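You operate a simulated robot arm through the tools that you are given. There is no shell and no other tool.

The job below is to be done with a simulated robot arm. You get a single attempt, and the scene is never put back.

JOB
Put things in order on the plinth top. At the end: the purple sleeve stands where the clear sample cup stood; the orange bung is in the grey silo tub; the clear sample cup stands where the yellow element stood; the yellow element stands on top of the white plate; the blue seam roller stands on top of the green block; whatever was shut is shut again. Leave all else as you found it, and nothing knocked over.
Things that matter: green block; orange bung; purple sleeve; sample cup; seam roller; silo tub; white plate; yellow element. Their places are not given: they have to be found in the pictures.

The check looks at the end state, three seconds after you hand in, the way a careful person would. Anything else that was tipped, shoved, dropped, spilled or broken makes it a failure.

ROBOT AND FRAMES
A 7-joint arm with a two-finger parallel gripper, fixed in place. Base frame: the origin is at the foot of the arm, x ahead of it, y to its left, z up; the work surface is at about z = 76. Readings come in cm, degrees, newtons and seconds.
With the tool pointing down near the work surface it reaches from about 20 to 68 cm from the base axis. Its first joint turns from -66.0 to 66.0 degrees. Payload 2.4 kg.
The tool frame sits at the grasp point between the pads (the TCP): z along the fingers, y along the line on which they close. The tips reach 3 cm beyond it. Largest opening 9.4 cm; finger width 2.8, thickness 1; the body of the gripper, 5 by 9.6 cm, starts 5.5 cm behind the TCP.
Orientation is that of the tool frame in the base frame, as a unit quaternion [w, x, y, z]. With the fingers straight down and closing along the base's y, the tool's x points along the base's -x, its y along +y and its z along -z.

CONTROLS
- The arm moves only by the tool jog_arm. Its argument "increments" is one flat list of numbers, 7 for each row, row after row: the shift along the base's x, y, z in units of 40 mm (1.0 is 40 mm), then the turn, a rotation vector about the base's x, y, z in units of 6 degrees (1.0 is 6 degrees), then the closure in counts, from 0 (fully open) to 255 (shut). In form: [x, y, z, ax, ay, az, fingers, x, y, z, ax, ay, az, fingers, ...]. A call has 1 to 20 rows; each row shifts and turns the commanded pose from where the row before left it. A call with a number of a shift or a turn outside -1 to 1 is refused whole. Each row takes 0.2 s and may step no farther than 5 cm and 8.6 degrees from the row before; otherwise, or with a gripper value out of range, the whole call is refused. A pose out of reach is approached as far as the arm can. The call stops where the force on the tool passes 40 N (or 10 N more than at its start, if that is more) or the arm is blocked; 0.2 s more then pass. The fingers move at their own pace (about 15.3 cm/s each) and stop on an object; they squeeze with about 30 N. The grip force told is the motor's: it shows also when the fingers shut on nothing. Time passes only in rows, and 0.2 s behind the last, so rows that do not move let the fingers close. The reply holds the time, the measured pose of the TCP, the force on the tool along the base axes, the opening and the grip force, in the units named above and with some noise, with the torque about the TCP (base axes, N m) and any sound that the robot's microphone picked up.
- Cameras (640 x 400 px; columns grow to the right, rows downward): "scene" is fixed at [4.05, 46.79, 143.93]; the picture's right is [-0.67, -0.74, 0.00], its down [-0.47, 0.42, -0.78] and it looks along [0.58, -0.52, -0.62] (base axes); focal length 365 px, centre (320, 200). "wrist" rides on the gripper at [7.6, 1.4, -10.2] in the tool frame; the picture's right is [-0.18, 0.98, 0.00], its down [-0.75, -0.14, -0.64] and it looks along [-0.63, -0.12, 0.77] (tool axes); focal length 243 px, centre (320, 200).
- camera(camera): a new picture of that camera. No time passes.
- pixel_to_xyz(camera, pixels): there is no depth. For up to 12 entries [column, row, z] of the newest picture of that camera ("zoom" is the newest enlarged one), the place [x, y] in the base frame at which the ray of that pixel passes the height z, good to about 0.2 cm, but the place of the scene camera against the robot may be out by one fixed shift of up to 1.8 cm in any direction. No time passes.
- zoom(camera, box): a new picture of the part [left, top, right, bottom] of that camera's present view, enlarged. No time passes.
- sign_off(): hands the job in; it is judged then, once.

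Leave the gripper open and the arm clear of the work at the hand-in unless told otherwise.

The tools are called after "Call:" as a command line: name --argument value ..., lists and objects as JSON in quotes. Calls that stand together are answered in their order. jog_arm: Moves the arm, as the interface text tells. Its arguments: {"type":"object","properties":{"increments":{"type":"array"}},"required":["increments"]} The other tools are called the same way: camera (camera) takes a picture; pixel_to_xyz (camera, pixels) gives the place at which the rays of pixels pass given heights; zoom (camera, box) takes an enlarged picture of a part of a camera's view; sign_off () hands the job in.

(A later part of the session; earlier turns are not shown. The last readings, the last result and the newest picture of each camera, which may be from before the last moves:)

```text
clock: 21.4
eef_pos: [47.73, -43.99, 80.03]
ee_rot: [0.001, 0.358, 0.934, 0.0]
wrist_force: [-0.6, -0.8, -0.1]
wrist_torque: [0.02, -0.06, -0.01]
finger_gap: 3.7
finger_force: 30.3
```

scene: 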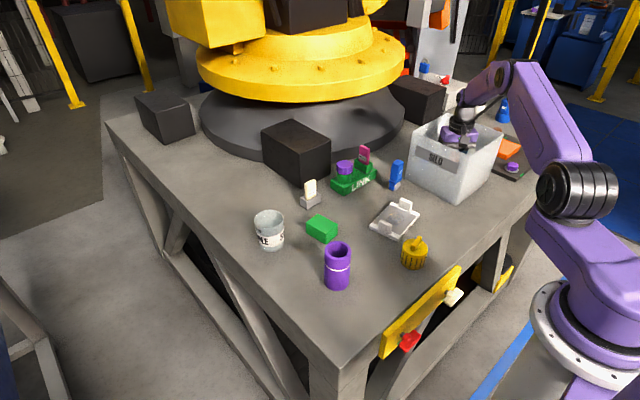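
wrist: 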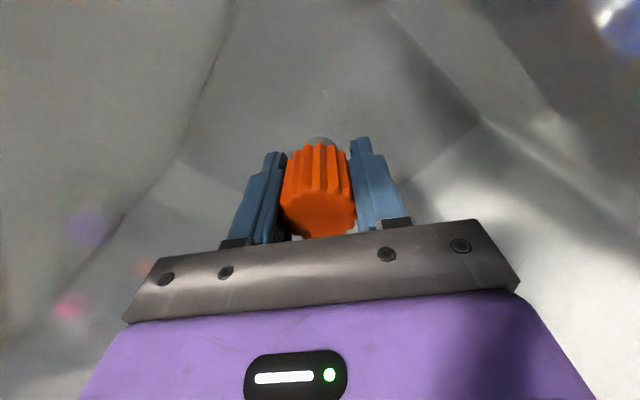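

The bung's bottom is now within a few millimetres of the floor. I open the fingers to about 6 cm and look.

Call:
jog_arm --increments '[0, 0, 0, 0, 0, 0, 140, 0, 0, 0, 0, 0, 0, 100, 0, 0, 0, 0, 0, 0, 90]'

Call:
camera --camera "wrist"

```text
clock: 22.2
eef_pos: [47.82, -44.04, 80.0]
ee_rot: [0.0, 0.359, 0.933, 0.0]
wrist_force: [0.2, -0.8, 0.5]
wrist_torque: [0.01, -0.02, -0.03]
finger_gap: 6.07
finger_force: 0.1
```

```text
taken
```

wrist: 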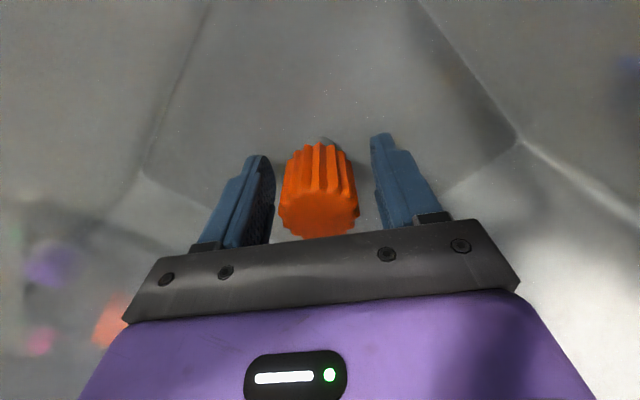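

The bung stands upright on the tub's floor, fingers clear. I lift straight up, then travel to above the element (34.6, -9.05), turning the tool a further -36.7° so that the fingers close along the plate's short side.

Call:
jog_arm --increments '[0, 0, 0.5, 0, 0, 0, 90, 0, 0, 0.95, 0, 0, 0, 90, 0, 0, 1, 0, 0, 0, 60, 0, 0, 1, 0, 0, 0, 0, 0, 0, 1, 0, 0, 0, 0, 0, 0, 1, 0, 0, 0, 0, 0, 0, 0.55, 0, 0, 0, 0, -0.364, 0.973, 0, 0, 0, -0.68, 0, -0.364, 0.973, 0, 0, 0, -0.68, 0, -0.364, 0.973, 0, 0, 0, -0.68, 0, -0.364, 0.973, 0, 0, 0, -0.68, 0, -0.364, 0.973, 0, 0, 0, -0.68, 0, -0.364, 0.973, 0, 0, 0, -0.68, 0, -0.364, 0.973, 0, 0, 0, -0.68, 0, -0.364, 0.973, 0, 0, 0, -0.68, 0, -0.364, 0.973, 0, 0, 0, -0.68, 0, 0, 0, 0, 0, 0, 0, 0]'

Call:
camera --camera "wrist"

Call:
camera --camera "scene"

```text
clock: 25.8
eef_pos: [34.45, -9.1, 103.99]
ee_rot: [0.0, 0.635, 0.773, 0.0]
wrist_force: [-0.2, -0.5, 0.4]
wrist_torque: [0.02, -0.02, 0.01]
finger_gap: 9.42
finger_force: 0.1
```

```text
taken
```

wrist: 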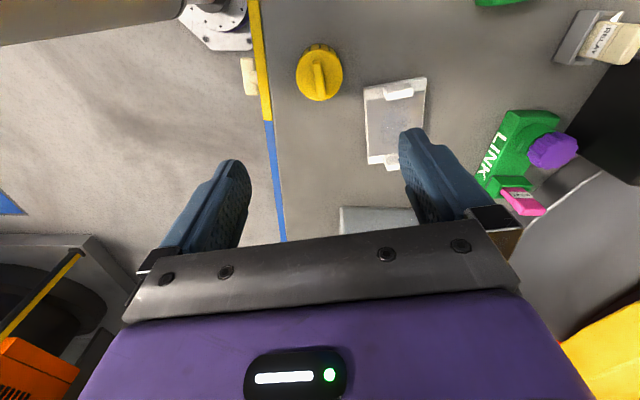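

```text
taken
```

scene: 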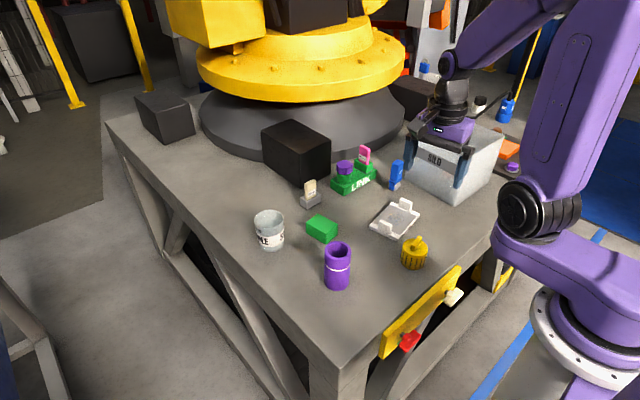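

The view is now from the +y side. The element is at (320,72), the plate at (395,122) with tabs at its top and bottom ends. I'll enlarge both.

Call:
zoom --camera "wrist" --box '[280, 30, 450, 190]'

Call:
pixel_to_xyz --camera "zoom" --pixels '[[0, 0, 76], [320, 200, 76], [640, 400, 76]]'

```text
2.50 times, centred on (365, 110) of wrist
```

zoom: 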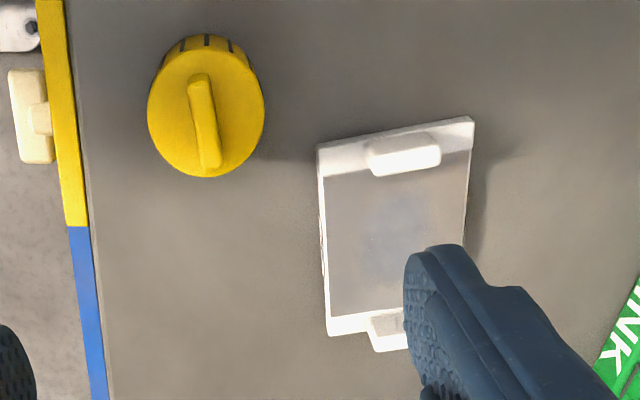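

```text
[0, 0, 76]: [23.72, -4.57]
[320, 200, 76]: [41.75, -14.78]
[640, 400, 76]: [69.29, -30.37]
```

I'll query the element's top and base edges and the plate's tabs in this enlarged view.

Call:
pixel_to_xyz --camera "zoom" --pixels '[[147, 110, 80.5], [265, 105, 80.5], [203, 52, 80.5], [208, 178, 80.5], [205, 34, 76], [318, 150, 77], [473, 119, 77], [328, 336, 77], [371, 176, 78.5], [440, 165, 78.5], [367, 312, 77], [466, 240, 77]]'

```text
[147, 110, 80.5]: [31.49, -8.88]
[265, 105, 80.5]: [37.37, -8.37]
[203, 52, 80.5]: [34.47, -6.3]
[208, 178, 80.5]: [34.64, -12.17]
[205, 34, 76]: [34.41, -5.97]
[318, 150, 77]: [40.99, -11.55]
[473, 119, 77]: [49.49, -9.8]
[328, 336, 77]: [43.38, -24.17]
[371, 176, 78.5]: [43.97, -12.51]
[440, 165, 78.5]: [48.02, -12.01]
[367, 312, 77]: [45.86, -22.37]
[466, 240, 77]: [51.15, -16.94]
```

Element centre ≈ (34.5, -9.1), plate centre ≈ (46.45, -17.0), gap between tabs ≈ 9.8 cm: the 6 cm element fits in the middle. I'll check how close the yellow bar at the table edge comes to the inner finger's path (x ≈ 29–30).

Call:
pixel_to_xyz --camera "zoom" --pixels '[[75, 100, 76], [87, 224, 76], [75, 100, 80], [87, 224, 80], [30, 70, 76], [55, 120, 78]]'

Call:
zoom --camera "scene" --box '[360, 230, 500, 370]'

```text
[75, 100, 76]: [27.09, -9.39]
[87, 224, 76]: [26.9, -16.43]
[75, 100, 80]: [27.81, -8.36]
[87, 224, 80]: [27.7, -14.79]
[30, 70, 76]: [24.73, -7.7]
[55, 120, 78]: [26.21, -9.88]
```

```text
2.86 times, centred on (430, 300) of scene
```

zoom: 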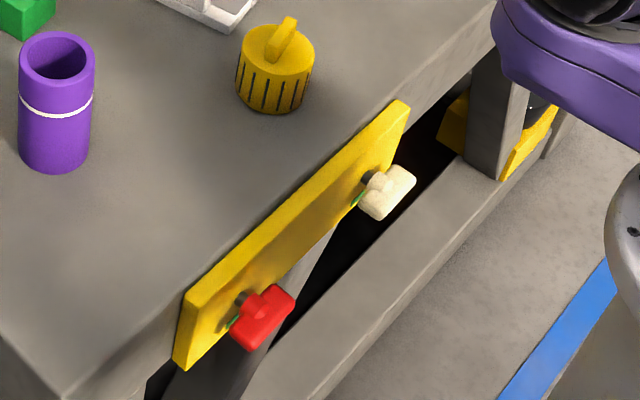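

The bar is fixed to the table's front at x < 27, clear of the finger path. I narrow the opening to about 8.4 cm and lower to z ≈ 86 for a check.

Call:
jog_arm --increments '[0, 0, -0.9, 0, 0, 0, 27, 0, 0, -0.9, 0, 0, 0, 27, 0, 0, -0.9, 0, 0, 0, 27, 0, 0, -0.9, 0, 0, 0, 27, 0, 0, -0.9, 0, 0, 0, 27, 0, 0, 0, 0, 0, 0, 27]'

Call:
camera --camera "wrist"

```text
clock: 27.2
eef_pos: [34.65, -9.07, 85.95]
ee_rot: [0.0, 0.634, 0.773, 0.0]
wrist_force: [0.1, 0.2, 0.7]
wrist_torque: [0.02, 0.0, 0.02]
finger_gap: 8.43
finger_force: 0.1
```

```text
taken
```

wrist: 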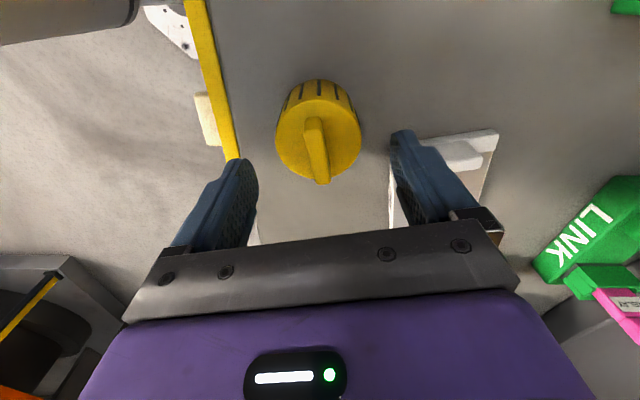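

The element is centred at column 318 between the fingers. I lower to z ≈ 79.6 and look again.

Call:
jog_arm --increments '[0, 0, -0.7, 0, 0, 0, 27, 0, 0, -0.6, 0, 0, 0, 27, 0, 0, -0.3, 0, 0, 0, 27, 0, 0, 0, 0, 0, 0, 27]'

Call:
camera --camera "wrist"

```text
clock: 28.2
eef_pos: [34.68, -9.19, 79.55]
ee_rot: [0.001, 0.634, 0.773, 0.0]
wrist_force: [0.6, -0.5, 0.9]
wrist_torque: [0.01, 0.02, -0.01]
finger_gap: 8.4
finger_force: 0.0
```

```text
taken
```

wrist: 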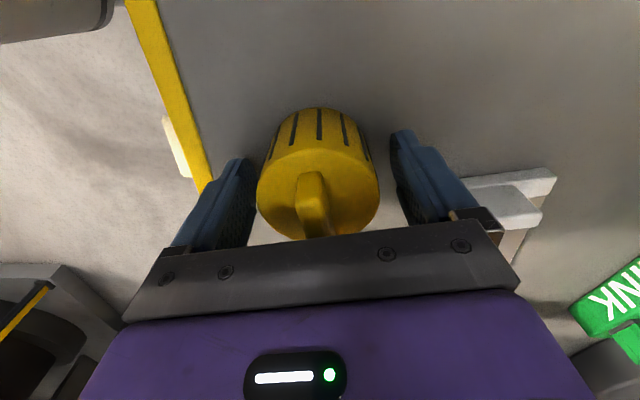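

Centred. I close the fingers on the element.

Call:
jog_arm --increments '[0, 0, 0, 0, 0, 0, 120, 0, 0, 0, 0, 0, 0, 255, 0, 0, 0, 0, 0, 0, 255]'

Call:
camera --camera "wrist"

```text
clock: 29.0
eef_pos: [34.46, -9.2, 79.69]
ee_rot: [0.0, 0.634, 0.773, 0.0]
wrist_force: [-0.2, -0.4, -0.5]
wrist_torque: [0.0, -0.01, -0.04]
finger_gap: 5.84
finger_force: 30.0
```

```text
taken
```

wrist: 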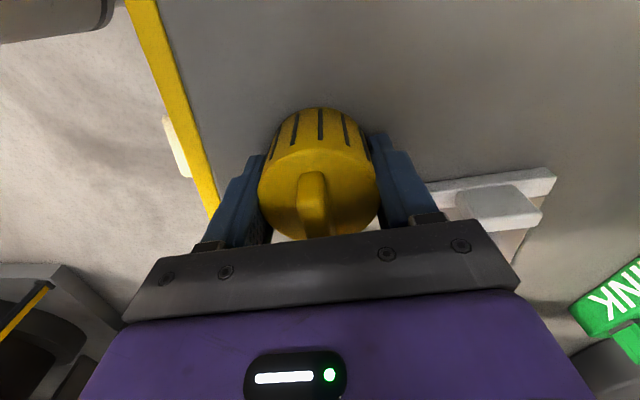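

Gripped (5.84 cm). I lift 10 cm and carry it to above the plate's centre (46.45, -17.0).

Call:
jog_arm --increments '[0, 0, 0.5, 0, 0, 0, 255, 0, 0, 1, 0, 0, 0, 255, 0, 0, 1, 0, 0, 0, 255, 0.744, -0.494, 0, 0, 0, 0, 255, 0.744, -0.494, 0, 0, 0, 0, 255, 0.744, -0.494, 0, 0, 0, 0, 255, 0.744, -0.494, 0, 0, 0, 0, 255, 0, 0, 0, 0, 0, 0, 255]'

Call:
camera --camera "wrist"

Call:
camera --camera "scene"

```text
clock: 30.8
eef_pos: [46.54, -17.03, 89.53]
ee_rot: [0.001, 0.634, 0.773, 0.0]
wrist_force: [-0.1, -0.2, -0.9]
wrist_torque: [0.0, 0.01, 0.0]
finger_gap: 5.82
finger_force: 29.8
```

```text
taken
```

wrist: 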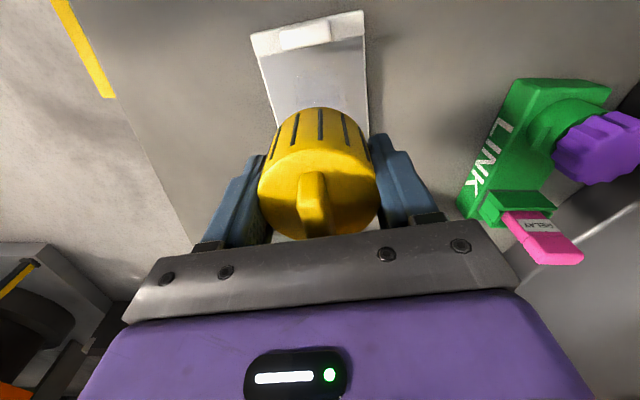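

```text
taken
```

scene: 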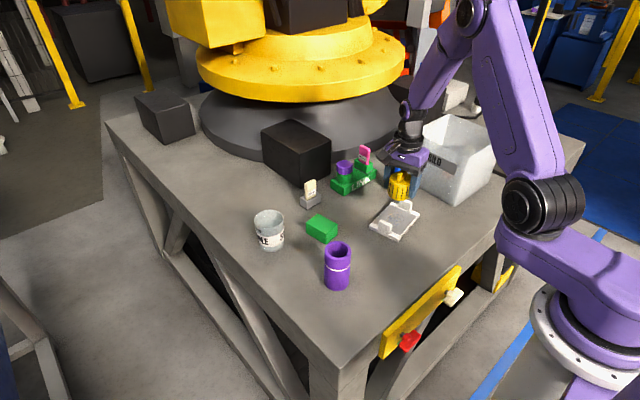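

The element hangs over the plate. I'll re-measure the plate from here: corners at (251,36), (364,12), and the tab at (305,35).

Call:
zoom --camera "wrist" --box '[235, 0, 395, 130]'

Call:
pixel_to_xyz --camera "wrist" --pixels '[[251, 36, 77], [364, 12, 77], [275, 113, 77], [370, 130, 77], [281, 49, 79], [331, 42, 79], [279, 30, 79], [325, 19, 79]]'

```text
3.08 times, centred on (315, 65) of wrist
```

zoom: 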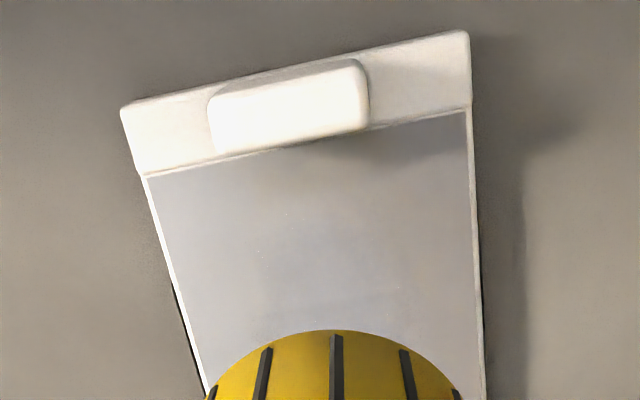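

```text
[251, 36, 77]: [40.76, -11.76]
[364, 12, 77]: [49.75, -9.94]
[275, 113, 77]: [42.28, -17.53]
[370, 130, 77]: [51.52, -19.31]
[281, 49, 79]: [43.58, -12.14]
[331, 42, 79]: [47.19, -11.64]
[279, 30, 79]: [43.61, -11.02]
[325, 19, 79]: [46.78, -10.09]
```

The plate's middle works out at (46.45, -17.0), with tabs 5.2 cm either side of it. I lower to z ≈ 81.8 and then in small steps.

Call:
jog_arm --increments '[0, 0, -0.8, 0, 0, 0, 255, 0, 0, -0.8, 0, 0, 0, 255, 0, 0, -0.35, 0, 0, 0, 255, 0, 0, 0, 0, 0, 0, 255]'

Call:
camera --camera "wrist"

Call:
zoom --camera "scene" --box '[360, 150, 440, 250]'

```text
clock: 31.8
eef_pos: [46.46, -16.99, 81.72]
ee_rot: [0.0, 0.634, 0.773, 0.0]
wrist_force: [0.2, 0.3, -0.2]
wrist_torque: [0.03, -0.02, -0.04]
finger_gap: 5.84
finger_force: 30.1
```

```text
taken
```

wrist: 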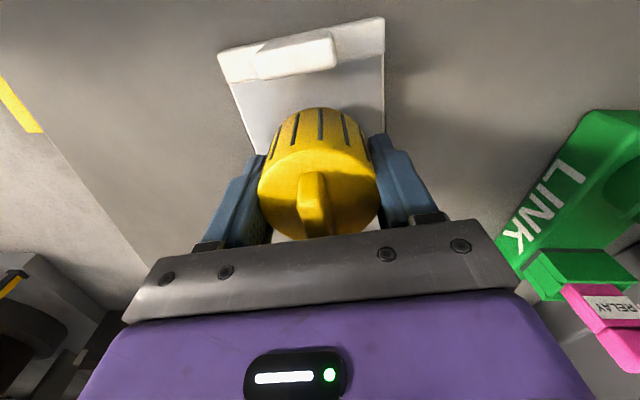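

```text
4.00 times, centred on (400, 200) of scene
```

zoom: 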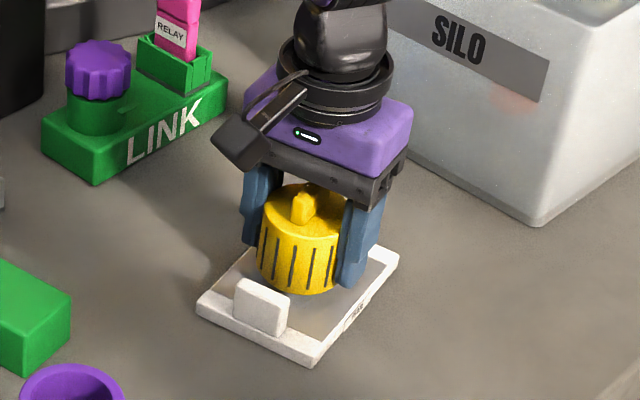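

Looks well centred between the tabs. Small steps down now.

Call:
jog_arm --increments '[0, 0, -0.05, 0, 0, 0, 255, 0, 0, -0.05, 0, 0, 0, 255, 0, 0, -0.05, 0, 0, 0, 255, 0, 0, -0.04, 0, 0, 0, 255, 0, 0, 0, 0, 0, 0, 255]'

```text
clock: 33.0
eef_pos: [46.48, -16.81, 80.99]
ee_rot: [0.0, 0.634, 0.773, 0.0]
wrist_force: [0.0, 0.6, -0.5]
wrist_torque: [0.01, 0.02, 0.01]
finger_gap: 5.82
finger_force: 29.9
```

Call:
jog_arm --increments '[0, 0, -0.03, 0, 0, 0, 255, 0, 0, -0.03, 0, 0, 0, 255, 0, 0, 0, 0, 0, 0, 255]'

```text
clock: 33.8
eef_pos: [46.58, -17.02, 80.85]
ee_rot: [0.0, 0.634, 0.773, 0.001]
wrist_force: [-0.5, -0.5, 1.8]
wrist_torque: [0.02, 0.03, 0.0]
finger_gap: 5.82
finger_force: 29.7
```

The vertical force rose to 1.8 N, possibly first contact. One more millimetre to confirm.

Call:
jog_arm --increments '[0, 0, -0.025, 0, 0, 0, 255, 0, 0, 0, 0, 0, 0, 255]'

```text
clock: 34.4
eef_pos: [46.49, -17.06, 80.69]
ee_rot: [0.001, 0.634, 0.773, -0.001]
wrist_force: [-1.8, 1.9, 12.0]
wrist_torque: [0.12, 0.07, 0.04]
finger_gap: 5.82
finger_force: 30.1
```

Firm contact (12 N up). I ease up by half a millimetre and open the fingers to about 7.6 cm.

Call:
jog_arm --increments '[0, 0, 0.015, 0, 0, 0, 255, 0, 0, 0, 0, 0, 0, 85, 0, 0, 0, 0, 0, 0, 50, 0, 0, 0, 0, 0, 0, 50]'

Call:
camera --camera "wrist"

Call:
zoom --camera "scene" --box '[360, 150, 440, 250]'

```text
clock: 35.4
eef_pos: [46.5, -16.96, 80.73]
ee_rot: [0.001, 0.634, 0.773, 0.0]
wrist_force: [0.3, 0.6, -0.1]
wrist_torque: [0.03, -0.01, 0.01]
finger_gap: 7.56
finger_force: 0.0
```

```text
taken
```

wrist: 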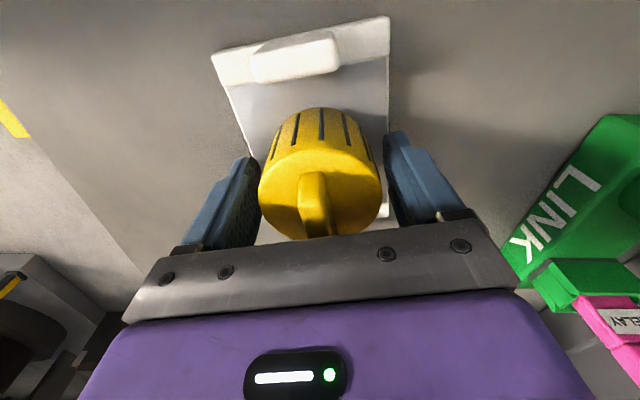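

```text
4.00 times, centred on (400, 200) of scene
```

zoom: 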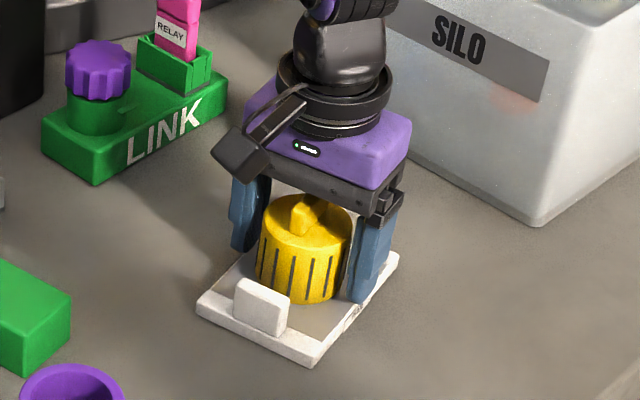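

The element stands on the plate, fingers clear. I lift straight up to z ≈ 105.

Call:
jog_arm --increments '[0, 0, 0.4, 0, 0, 0, 50, 0, 0, 0.95, 0, 0, 0, 40, 0, 0, 1, 0, 0, 0, 0, 0, 0, 1, 0, 0, 0, 0, 0, 0, 1, 0, 0, 0, 0, 0, 0, 1, 0, 0, 0, 0, 0, 0, 0.7, 0, 0, 0, 0]'

Call:
jog_arm --increments '[0.134, 0.5536, 0, 0, 0, 0.9367, 0, 0.134, 0.5536, 0, 0, 0, 0.9367, 0, 0.134, 0.5536, 0, 0, 0, 0.9367, 0, 0.134, 0.5536, 0, 0, 0, 0.9367, 0, 0.134, 0.5536, 0, 0, 0, 0.9367, 0, 0.134, 0.5536, 0, 0, 0, 0.9367, 0, 0.134, 0.5536, 0, 0, 0, 0.9367, 0, 0.134, 0.5536, 0, 0, 0, 0.9367, 0, 0.134, 0.5536, 0, 0, 0, 0.9367, 0, 0.134, 0.5536, 0, 0, 0, 0.9367, 0, 0.134, 0.5536, 0, 0, 0, 0.9367, 0, 0.134, 0.5536, 0, 0, 0, 0.9367, 0, 0.134, 0.5536, 0, 0, 0, 0.9367, 0, 0.134, 0.5536, 0, 0, 0, 0.9367, 0, 0, 0, 0, 0, 0, 0, 0]'

Call:
camera --camera "wrist"

Call:
camera --camera "scene"

```text
clock: 37.0
eef_pos: [46.48, -17.06, 104.92]
ee_rot: [-0.001, 0.634, 0.773, 0.0]
wrist_force: [-0.3, -0.3, -0.7]
wrist_torque: [0.01, -0.04, -0.01]
finger_gap: 9.4
finger_force: 0.2
```

```text
clock: 40.2
eef_pos: [54.13, 13.99, 104.81]
ee_rot: [0.0, -0.001, 1.0, 0.0]
wrist_force: [0.1, 1.4, 0.2]
wrist_torque: [-0.04, 0.0, 0.0]
finger_gap: 9.38
finger_force: 0.1
```

```text
taken
```

wrist: 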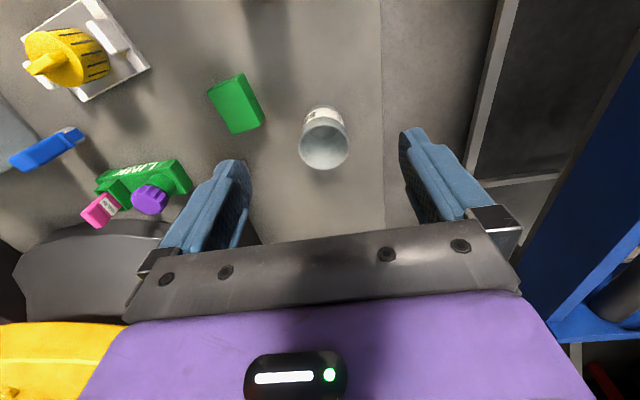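

```text
taken
```

scene: 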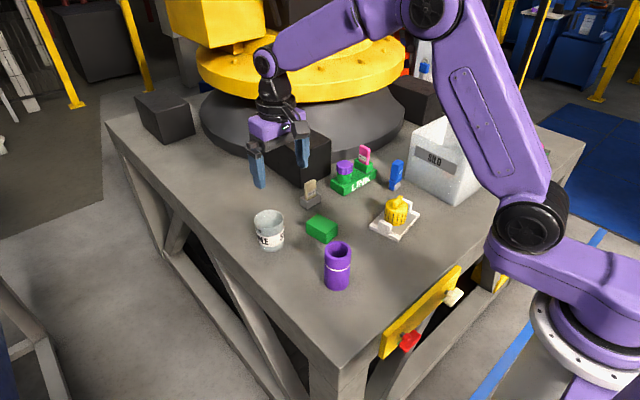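

I see the cup at (324,138). I'll enlarge it, and also check how near the black box (scene (300,187)) is to the cup.

Call:
zoom --camera "wrist" --box '[280, 90, 370, 180]'

Call:
pixel_to_xyz --camera "scene" --pixels '[[302, 188, 76], [264, 158, 76], [331, 172, 76], [261, 128, 88], [300, 151, 88], [310, 208, 76]]'

```text
4.44 times, centred on (325, 135) of wrist
```

zoom: 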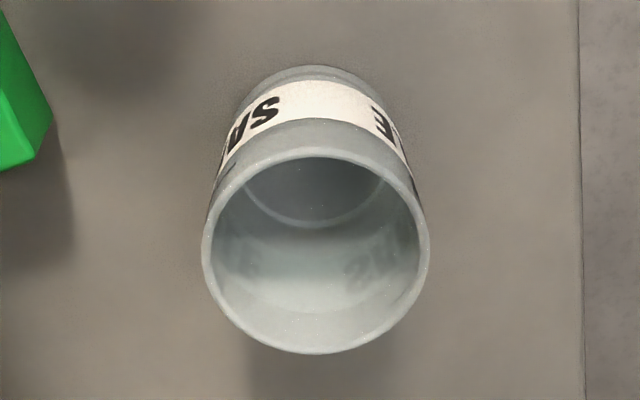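

```text
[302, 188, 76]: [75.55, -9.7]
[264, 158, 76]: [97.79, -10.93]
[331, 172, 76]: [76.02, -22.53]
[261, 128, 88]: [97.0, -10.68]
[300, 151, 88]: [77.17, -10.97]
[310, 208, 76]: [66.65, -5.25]
```

The cup looks empty and the black box is far off (x > 75). I'll query the cup's rim and base from this closer view.

Call:
pixel_to_xyz --camera "wrist" --pixels '[[298.4, 146.3, 84], [348.6, 145.1, 84], [323.9, 123.1, 84], [323.9, 169.5, 84], [298.4, 146.3, 85], [348.6, 145.1, 85], [323.9, 123.1, 85], [323.9, 169.5, 85], [322.7, 104.6, 76], [305.9, 114.7, 76], [342.6, 115.9, 76]]'

```text
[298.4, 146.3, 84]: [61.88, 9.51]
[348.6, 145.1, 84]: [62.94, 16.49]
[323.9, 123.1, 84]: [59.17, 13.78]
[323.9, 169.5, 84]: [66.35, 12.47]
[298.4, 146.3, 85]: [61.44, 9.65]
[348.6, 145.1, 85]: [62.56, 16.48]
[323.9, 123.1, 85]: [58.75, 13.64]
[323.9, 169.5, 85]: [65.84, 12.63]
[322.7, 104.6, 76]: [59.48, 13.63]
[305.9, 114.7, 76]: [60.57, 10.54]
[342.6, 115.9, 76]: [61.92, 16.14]
```

Cup centre ≈ (62.5, 13.05), rim 7.1 cm wide at z ≈ 84.5. I move over it fully open and lower to z ≈ 90 to check alignment.

Call:
jog_arm --increments '[0.704, -0.079, 0, 0, 0, 0, 0, 0.704, -0.079, 0, 0, 0, 0, 0, 0.704, -0.079, 0, 0, 0, 0, 0, 0, 0, -0.93, 0, 0, 0, 0, 0, 0, -0.93, 0, 0, 0, 0, 0, 0, -0.93, 0, 0, 0, 0, 0, 0, -0.93, 0, 0, 0, 0, 0, 0, 0, 0, 0, 0, 0]'

Call:
camera --camera "wrist"

Call:
camera --camera "scene"

```text
clock: 42.0
eef_pos: [62.49, 12.99, 90.11]
ee_rot: [0.0, 0.0, 1.0, 0.0]
wrist_force: [-1.2, -0.3, -0.1]
wrist_torque: [0.02, 0.04, -0.01]
finger_gap: 9.41
finger_force: 0.0
```

```text
taken
```

wrist: 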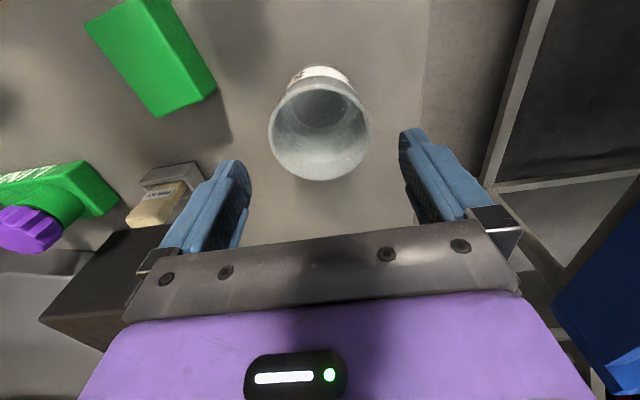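

```text
taken
```

scene: 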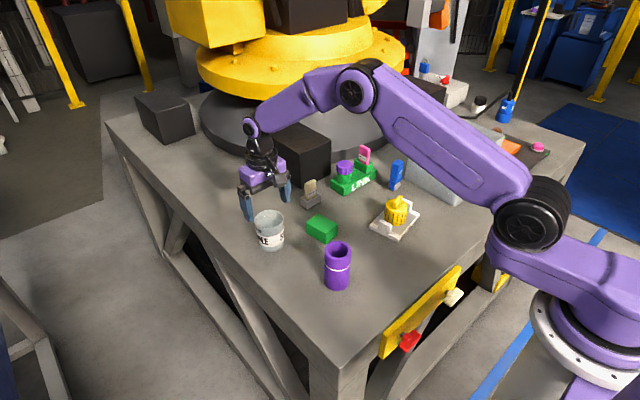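

The cup's rim spans columns 268–369, centred at about 319. I'll verify with queries at rim height.

Call:
zoom --camera "wrist" --box '[250, 50, 390, 190]'

Call:
pixel_to_xyz --camera "wrist" --pixels '[[268, 131, 84.5], [370, 127, 84.5], [320, 80, 84.5], [318, 181, 84.5], [320, 66, 76], [270, 131, 84.5], [369, 127, 84.5]]'

```text
2.86 times, centred on (320, 120) of wrist
```

zoom: 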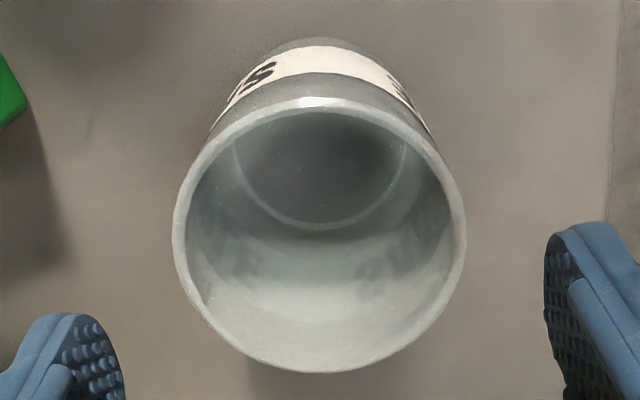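

```text
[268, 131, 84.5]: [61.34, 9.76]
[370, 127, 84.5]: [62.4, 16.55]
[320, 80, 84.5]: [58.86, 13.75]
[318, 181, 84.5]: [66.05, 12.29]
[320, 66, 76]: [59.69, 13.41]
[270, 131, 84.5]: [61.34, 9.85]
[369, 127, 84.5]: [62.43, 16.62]
```

Centre confirmed at (62.55, 13.15). I lower to z ≈ 81.0 with a hair of +y, then look.

Call:
jog_arm --increments '[0, 0.025, -0.7, 0, 0, 0, 0, 0, 0, -0.7, 0, 0, 0, 0, 0, 0, -0.5, 0, 0, 0, 0, 0, 0, -0.35, 0, 0, 0, 0, 0, 0, 0, 0, 0, 0, 0]'

Call:
camera --camera "wrist"

Call:
zoom --camera "scene" --box '[220, 160, 340, 270]'

```text
clock: 43.2
eef_pos: [62.47, 13.1, 81.1]
ee_rot: [0.0, 0.0, 1.0, -0.001]
wrist_force: [0.5, -0.4, -0.3]
wrist_torque: [0.01, 0.02, 0.01]
finger_gap: 9.4
finger_force: 0.1
```

```text
taken
```

wrist: 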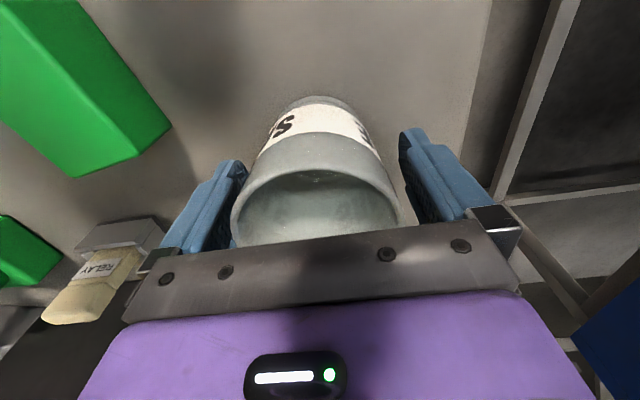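

```text
3.64 times, centred on (280, 215) of scene
```

zoom: 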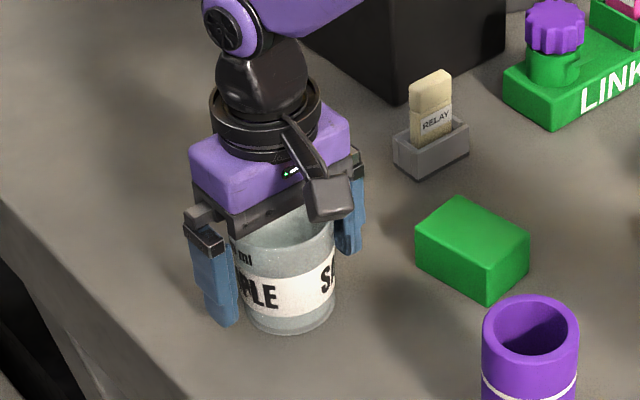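

The cup stands centred between the fingers; the body clears the rim. I close gently in stages and read the grip.

Call:
jog_arm --increments '[0, 0, 0, 0, 0, 0, 50, 0, 0, 0, 0, 0, 0, 65, 0, 0, 0, 0, 0, 0, 75, 0, 0, 0, 0, 0, 0, 75]'

```text
clock: 44.2
eef_pos: [62.6, 12.98, 81.13]
ee_rot: [0.0, 0.0, 1.0, 0.0]
wrist_force: [-0.9, -0.3, 0.2]
wrist_torque: [-0.01, -0.01, 0.0]
finger_gap: 7.5
finger_force: 29.8
```

The fingers stopped at 7.5 cm with 29.8 N. I look to see whether both pads actually rest on the cup.

Call:
camera --camera "wrist"

Call:
zoom --camera "wrist" --box '[180, 90, 460, 260]'

Call:
zoom --camera "scene" --box '[220, 160, 340, 270]'

```text
taken
```

wrist: 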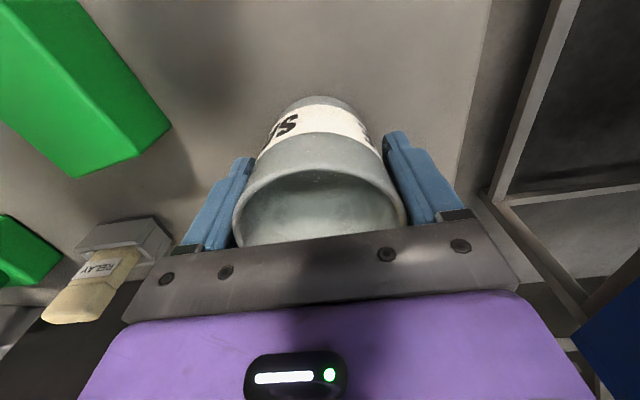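

```text
2.29 times, centred on (320, 175) of wrist
```

zoom: 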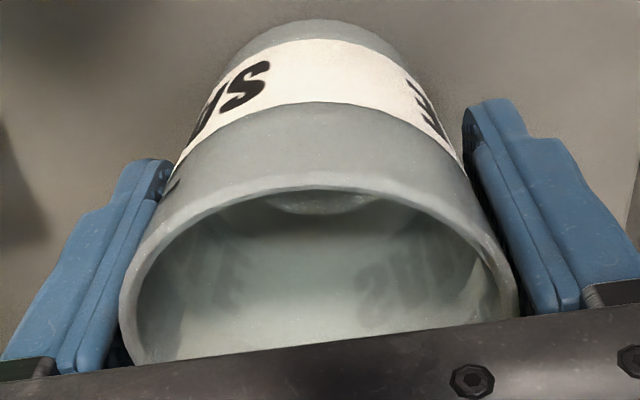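

```text
3.64 times, centred on (280, 215) of scene
```

zoom: 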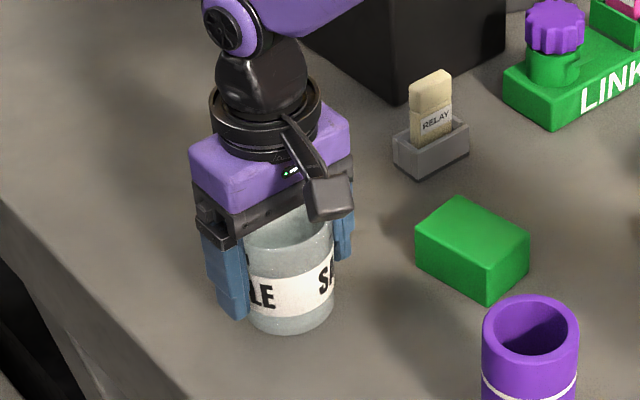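

Both pads bear on the cup's rim, and no cracking sound was reported. I keep a modest closure command and lift 2 cm to test the hold.

Call:
jog_arm --increments '[0, 0, 0, 0, 0, 0, 100, 0, 0, 0.1, 0, 0, 0, 100, 0, 0, 0.2, 0, 0, 0, 100, 0, 0, 0.2, 0, 0, 0, 100, 0, 0, 0, 0, 0, 0, 100]'

Call:
camera --camera "wrist"

Call:
zoom --camera "scene" --box '[220, 160, 340, 270]'

```text
clock: 45.4
eef_pos: [62.6, 13.01, 83.13]
ee_rot: [0.001, 0.001, 1.0, -0.001]
wrist_force: [-0.4, 0.1, -0.9]
wrist_torque: [-0.02, -0.03, -0.02]
finger_gap: 7.49
finger_force: 29.7
```

```text
taken
```

wrist: 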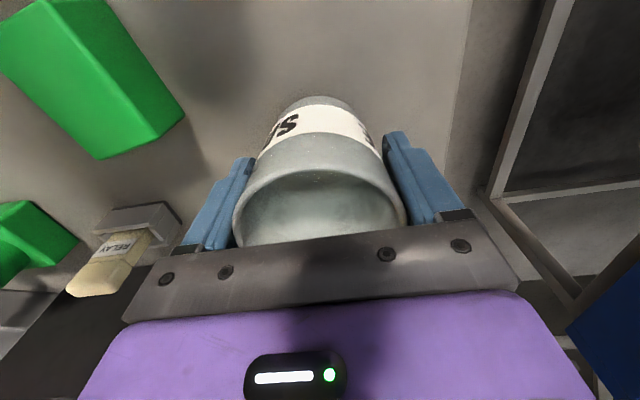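

```text
3.64 times, centred on (280, 215) of scene
```

zoom: 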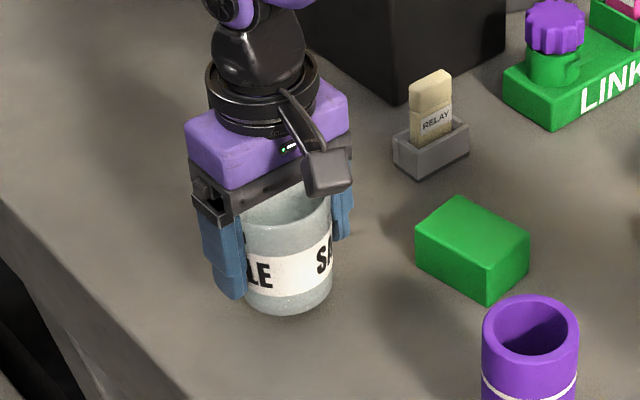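

The cup came up upright and firm. I lift on to z ≈ 97 and carry it smoothly to above the element's old place (34.5, -9.1).

Call:
jog_arm --increments '[0, 0, 0.4, 0, 0, 0, 100, 0, 0, 0.7, 0, 0, 0, 100, 0, 0, 0.8, 0, 0, 0, 100, 0, 0, 0.8, 0, 0, 0, 100, 0, 0, 0.6, 0, 0, 0, 100, 0, 0, 0.2, 0, 0, 0, 100, 0, 0, 0, 0, 0, 0, 100]'

Call:
jog_arm --increments '[-0.25, -0.198, 0, 0, 0, 0, 100, -0.5, -0.396, 0, 0, 0, 0, 100, -0.5, -0.396, 0, 0, 0, 0, 100, -0.5, -0.396, 0, 0, 0, 0, 100, -0.5, -0.396, 0, 0, 0, 0, 100, -0.5, -0.396, 0, 0, 0, 0, 100, -0.5, -0.396, 0, 0, 0, 0, 100, -0.5, -0.396, 0, 0, 0, 0, 100, -0.5, -0.396, 0, 0, 0, 0, 100, -0.5, -0.396, 0, 0, 0, 0, 100, -0.5, -0.396, 0, 0, 0, 0, 100, -0.5, -0.396, 0, 0, 0, 0, 100, -0.5, -0.396, 0, 0, 0, 0, 100, -0.5, -0.396, 0, 0, 0, 0, 100, -0.25, -0.198, 0, 0, 0, 0, 100, 0, 0, 0, 0, 0, 0, 100]'

Call:
camera --camera "wrist"

Call:
camera --camera "scene"

```text
clock: 47.0
eef_pos: [62.49, 13.13, 97.19]
ee_rot: [0.0, 0.0, 1.0, 0.0]
wrist_force: [0.1, -0.6, -0.9]
wrist_torque: [0.0, 0.02, 0.04]
finger_gap: 7.5
finger_force: 30.0
```

```text
clock: 50.4
eef_pos: [34.45, -9.01, 97.0]
ee_rot: [-0.001, 0.001, 1.0, 0.0]
wrist_force: [0.1, -0.5, -0.5]
wrist_torque: [-0.02, -0.04, -0.01]
finger_gap: 7.47
finger_force: 29.7
```

```text
taken
```

wrist: 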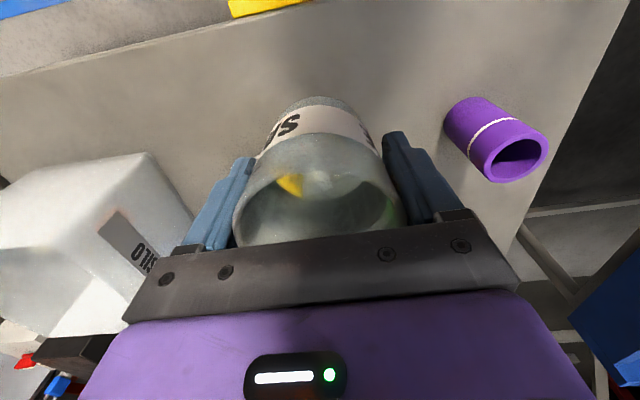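

```text
taken
```

scene: 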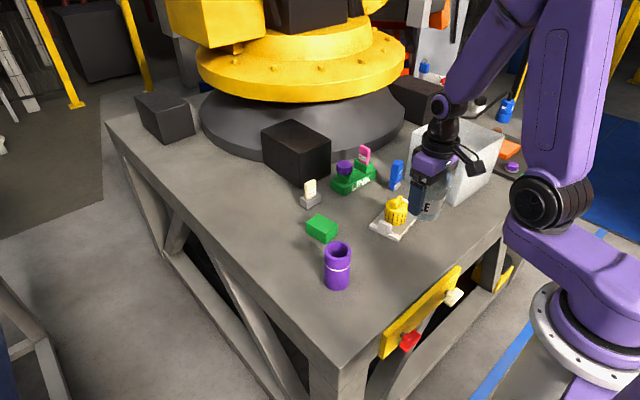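

The cup is over the spot. I lower it to z ≈ 82.3, then in fine steps.

Call:
jog_arm --increments '[0, 0, -0.5, 0, 0, 0, 100, 0, 0, -0.8, 0, 0, 0, 100, 0, 0, -0.8, 0, 0, 0, 100, 0, 0, -0.8, 0, 0, 0, 100, 0, 0, -0.5, 0, 0, 0, 100, 0, 0, -0.25, 0, 0, 0, 100, 0, 0, 0, 0, 0, 0, 100]'

Call:
camera --camera "wrist"

Call:
zoom --camera "scene" --box '[360, 160, 480, 280]'

```text
clock: 52.0
eef_pos: [34.54, -8.96, 82.61]
ee_rot: [0.0, 0.0, 1.0, 0.0]
wrist_force: [0.4, 0.7, 0.6]
wrist_torque: [-0.02, -0.02, -0.01]
finger_gap: 7.44
finger_force: 30.1
```

```text
taken
```

wrist: 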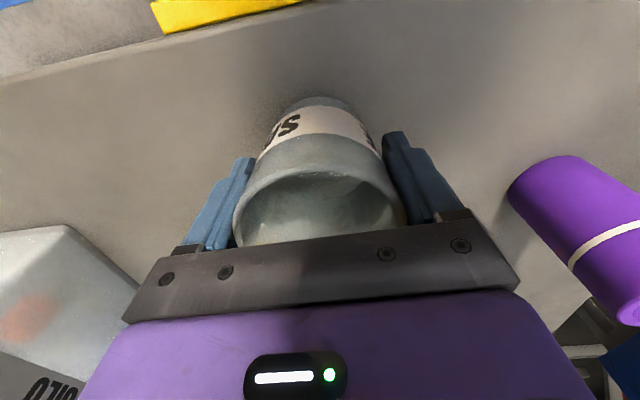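

```text
3.33 times, centred on (420, 220) of scene
```

zoom: 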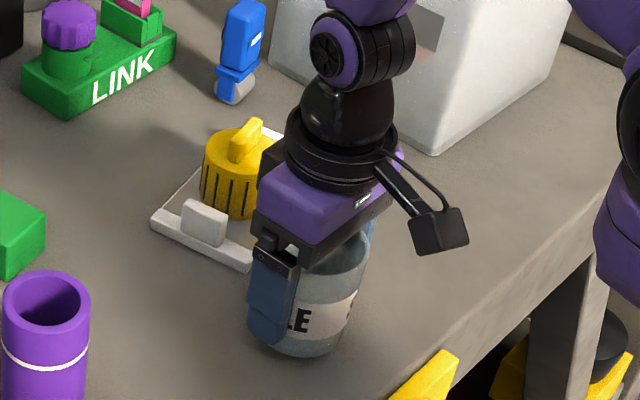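

The cup is upright just above the table. Fine steps down now.

Call:
jog_arm --increments '[0, 0, -0.1, 0, 0, 0, 100, 0, 0, -0.1, 0, 0, 0, 100, 0, 0, -0.08, 0, 0, 0, 100, 0, 0, 0, 0, 0, 0, 100]'

```text
clock: 53.0
eef_pos: [34.52, -8.95, 81.28]
ee_rot: [0.0, 0.0, 1.0, -0.001]
wrist_force: [0.0, -0.2, -0.1]
wrist_torque: [0.02, 0.0, 0.02]
finger_gap: 7.47
finger_force: 30.1
```

Call:
jog_arm --increments '[0, 0, -0.03, 0, 0, 0, 100, 0, 0, -0.03, 0, 0, 0, 100, 0, 0, 0, 0, 0, 0, 100]'

```text
clock: 53.8
eef_pos: [34.53, -9.08, 81.01]
ee_rot: [0.0, 0.0, 1.0, 0.0]
wrist_force: [0.2, 0.3, -0.5]
wrist_torque: [-0.03, 0.0, 0.01]
finger_gap: 7.47
finger_force: 29.9
```

No contact felt yet at 81.0. Another millimetre.

Call:
jog_arm --increments '[0, 0, -0.025, 0, 0, 0, 100, 0, 0, 0, 0, 0, 0, 100]'

```text
clock: 54.4
eef_pos: [34.64, -9.07, 81.05]
ee_rot: [0.001, 0.0, 1.0, 0.001]
wrist_force: [-0.6, 0.4, 13.6]
wrist_torque: [0.03, 0.02, 0.02]
finger_gap: 7.44
finger_force: 30.0
```

Contact (13.6 N). I ease up half a millimetre and open.

Call:
jog_arm --increments '[0, 0, 0.012, 0, 0, 0, 100, 0, 0, 0, 0, 0, 0, 40, 0, 0, 0, 0, 0, 0, 10, 0, 0, 0, 0, 0, 0, 0]'

Call:
camera --camera "wrist"

```text
clock: 55.4
eef_pos: [34.55, -9.02, 81.07]
ee_rot: [0.0, 0.001, 1.0, 0.0]
wrist_force: [-0.3, 0.5, 0.1]
wrist_torque: [-0.01, 0.01, -0.01]
finger_gap: 9.41
finger_force: 0.2
```

```text
taken
```

wrist: 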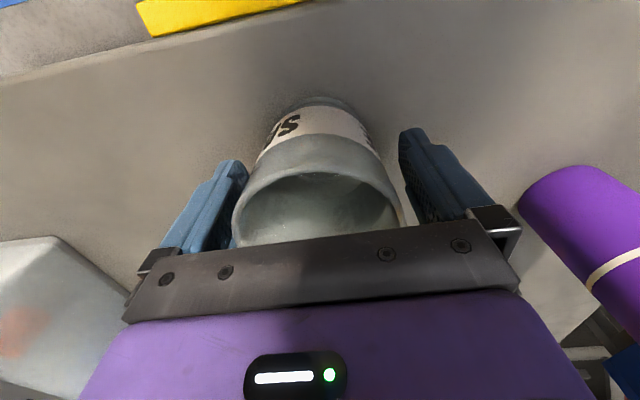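

The cup stands free. I lift straight up and move towards the sleeve, to (37, 11.3, 104), for a closer measurement.

Call:
jog_arm --increments '[0, 0, 0.3, 0, 0, 0, 0, 0, 0, 0.8, 0, 0, 0, 0, 0, 0, 1, 0, 0, 0, 0, 0, 0, 1, 0, 0, 0, 0, 0, 0, 1, 0, 0, 0, 0, 0, 0, 1, 0, 0, 0, 0, 0, 0, 0.65, 0, 0, 0, 0, 0.102, 0.85, 0, 0, 0, 0, 0, 0.102, 0.85, 0, 0, 0, 0, 0, 0.102, 0.85, 0, 0, 0, 0, 0, 0.102, 0.85, 0, 0, 0, 0, 0, 0.102, 0.85, 0, 0, 0, 0, 0, 0.102, 0.85, 0, 0, 0, 0, 0, 0, 0, 0, 0, 0, 0, 0]'

Call:
camera --camera "wrist"

Call:
camera --camera "scene"

Call:
zoom --camera "wrist" --box '[280, 80, 380, 180]'

```text
clock: 58.4
eef_pos: [36.87, 11.58, 104.19]
ee_rot: [0.0, 0.001, 1.0, 0.0]
wrist_force: [-0.1, -0.2, -0.5]
wrist_torque: [0.01, 0.02, 0.01]
finger_gap: 9.38
finger_force: 0.0
```

```text
taken
```

wrist: 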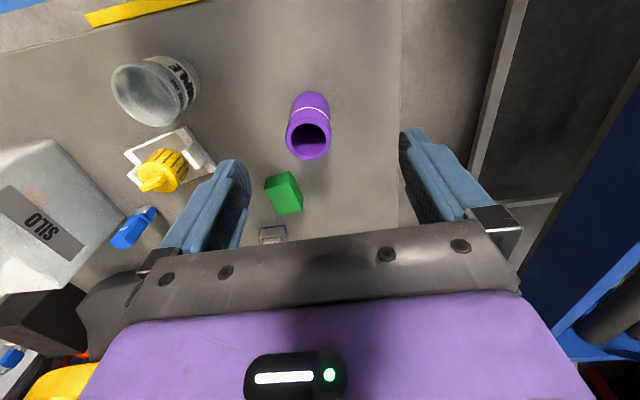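

```text
taken
```

scene: 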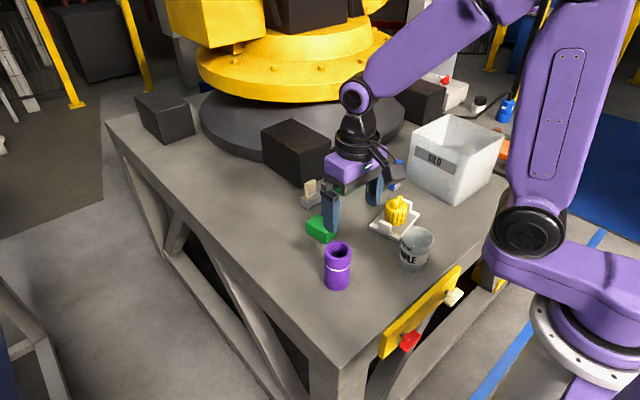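

```text
4.00 times, centred on (330, 130) of wrist
```

zoom: 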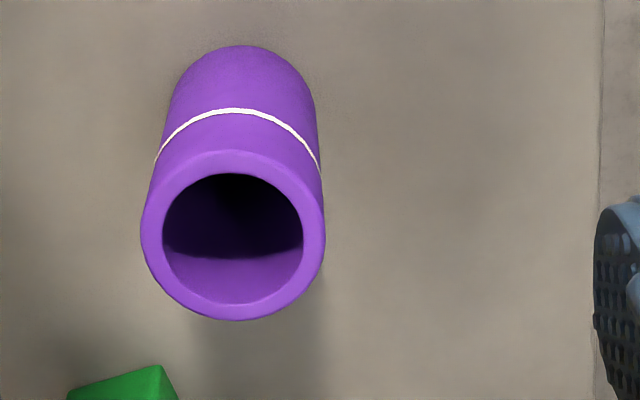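

The cup now stands in the element's old place. I'll query the sleeve's rim and base from here.

Call:
pixel_to_xyz --camera "wrist" --pixels '[[285.25, 140, 85.5], [331.25, 139.5, 85.5], [308.25, 117.5, 85.5], [309.5, 160, 85.5], [285.25, 140, 86.5], [331.25, 139.5, 86.5], [308.25, 117.5, 86.5], [309.5, 160, 86.5], [310, 91.25, 76], [293, 105, 76], [328, 105, 76]]'

```text
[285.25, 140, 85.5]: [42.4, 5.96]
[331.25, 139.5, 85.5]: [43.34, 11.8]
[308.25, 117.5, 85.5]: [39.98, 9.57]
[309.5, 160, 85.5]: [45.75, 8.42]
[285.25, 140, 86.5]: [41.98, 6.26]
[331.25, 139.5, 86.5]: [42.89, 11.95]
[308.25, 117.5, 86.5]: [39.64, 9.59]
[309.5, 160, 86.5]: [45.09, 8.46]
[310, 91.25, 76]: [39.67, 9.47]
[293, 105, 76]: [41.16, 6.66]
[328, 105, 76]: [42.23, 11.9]
```

Sleeve centre ≈ (42.4, 9.15), top near z = 86.3. I move over it and lower to z ≈ 91 for a check.

Call:
jog_arm --increments '[0.675, -0.275, 0, 0, 0, 0, 0, 0.675, -0.275, 0, 0, 0, 0, 0, 0, 0, -0.81, 0, 0, 0, 0, 0, 0, -0.81, 0, 0, 0, 0, 0, 0, -0.81, 0, 0, 0, 0, 0, 0, -0.81, 0, 0, 0, 0, 0, 0, 0, 0, 0, 0, 0]'

Call:
camera --camera "wrist"

Call:
pixel_to_xyz --camera "wrist" --pixels '[[320, 188, 91]]'

```text
clock: 60.0
eef_pos: [42.37, 9.15, 91.03]
ee_rot: [-0.001, 0.0, 1.0, 0.0]
wrist_force: [0.1, 0.2, 0.1]
wrist_torque: [0.05, -0.02, -0.03]
finger_gap: 9.4
finger_force: 0.0
```

```text
taken
```

wrist: 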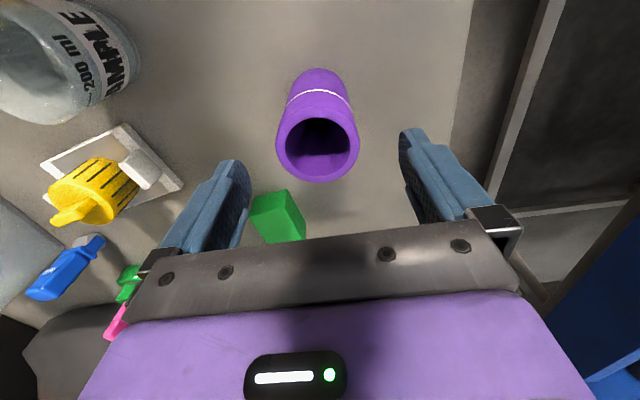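

```text
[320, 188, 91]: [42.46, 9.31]
```

Centred at column 318. I lower to z ≈ 82.2 and close.

Call:
jog_arm --increments '[0, 0, -0.8, 0, 0, 0, 0, 0, 0, -0.8, 0, 0, 0, 0, 0, 0, -0.6, 0, 0, 0, 0, 0, 0, 0, 0, 0, 0, 0]'

Call:
camera --camera "wrist"

```text
clock: 61.0
eef_pos: [42.38, 9.09, 82.28]
ee_rot: [0.0, 0.0, 1.0, 0.0]
wrist_force: [-0.7, -0.2, 0.0]
wrist_torque: [0.0, 0.01, -0.03]
finger_gap: 9.41
finger_force: 0.1
```

```text
taken
```

wrist: 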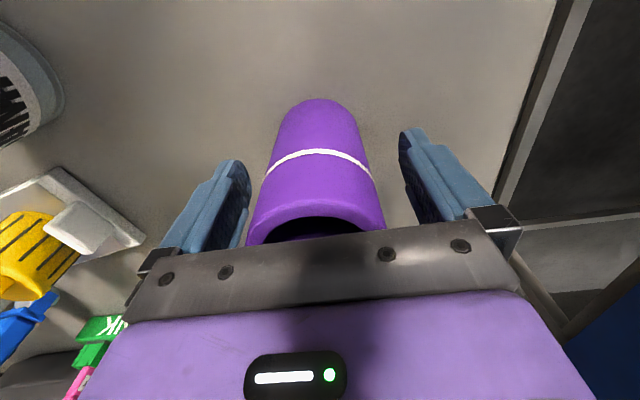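

Centred and clear of the body. I close the fingers on the sleeve.

Call:
jog_arm --increments '[0, 0, 0, 0, 0, 0, 80, 0, 0, 0, 0, 0, 0, 130, 0, 0, 0, 0, 0, 0, 150, 0, 0, 0, 0, 0, 0, 150]'

```text
clock: 62.0
eef_pos: [42.31, 9.16, 82.25]
ee_rot: [0.0, -0.001, 1.0, 0.0]
wrist_force: [0.4, -1.1, 0.5]
wrist_torque: [-0.09, 0.0, -0.01]
finger_gap: 5.75
finger_force: 29.4
```

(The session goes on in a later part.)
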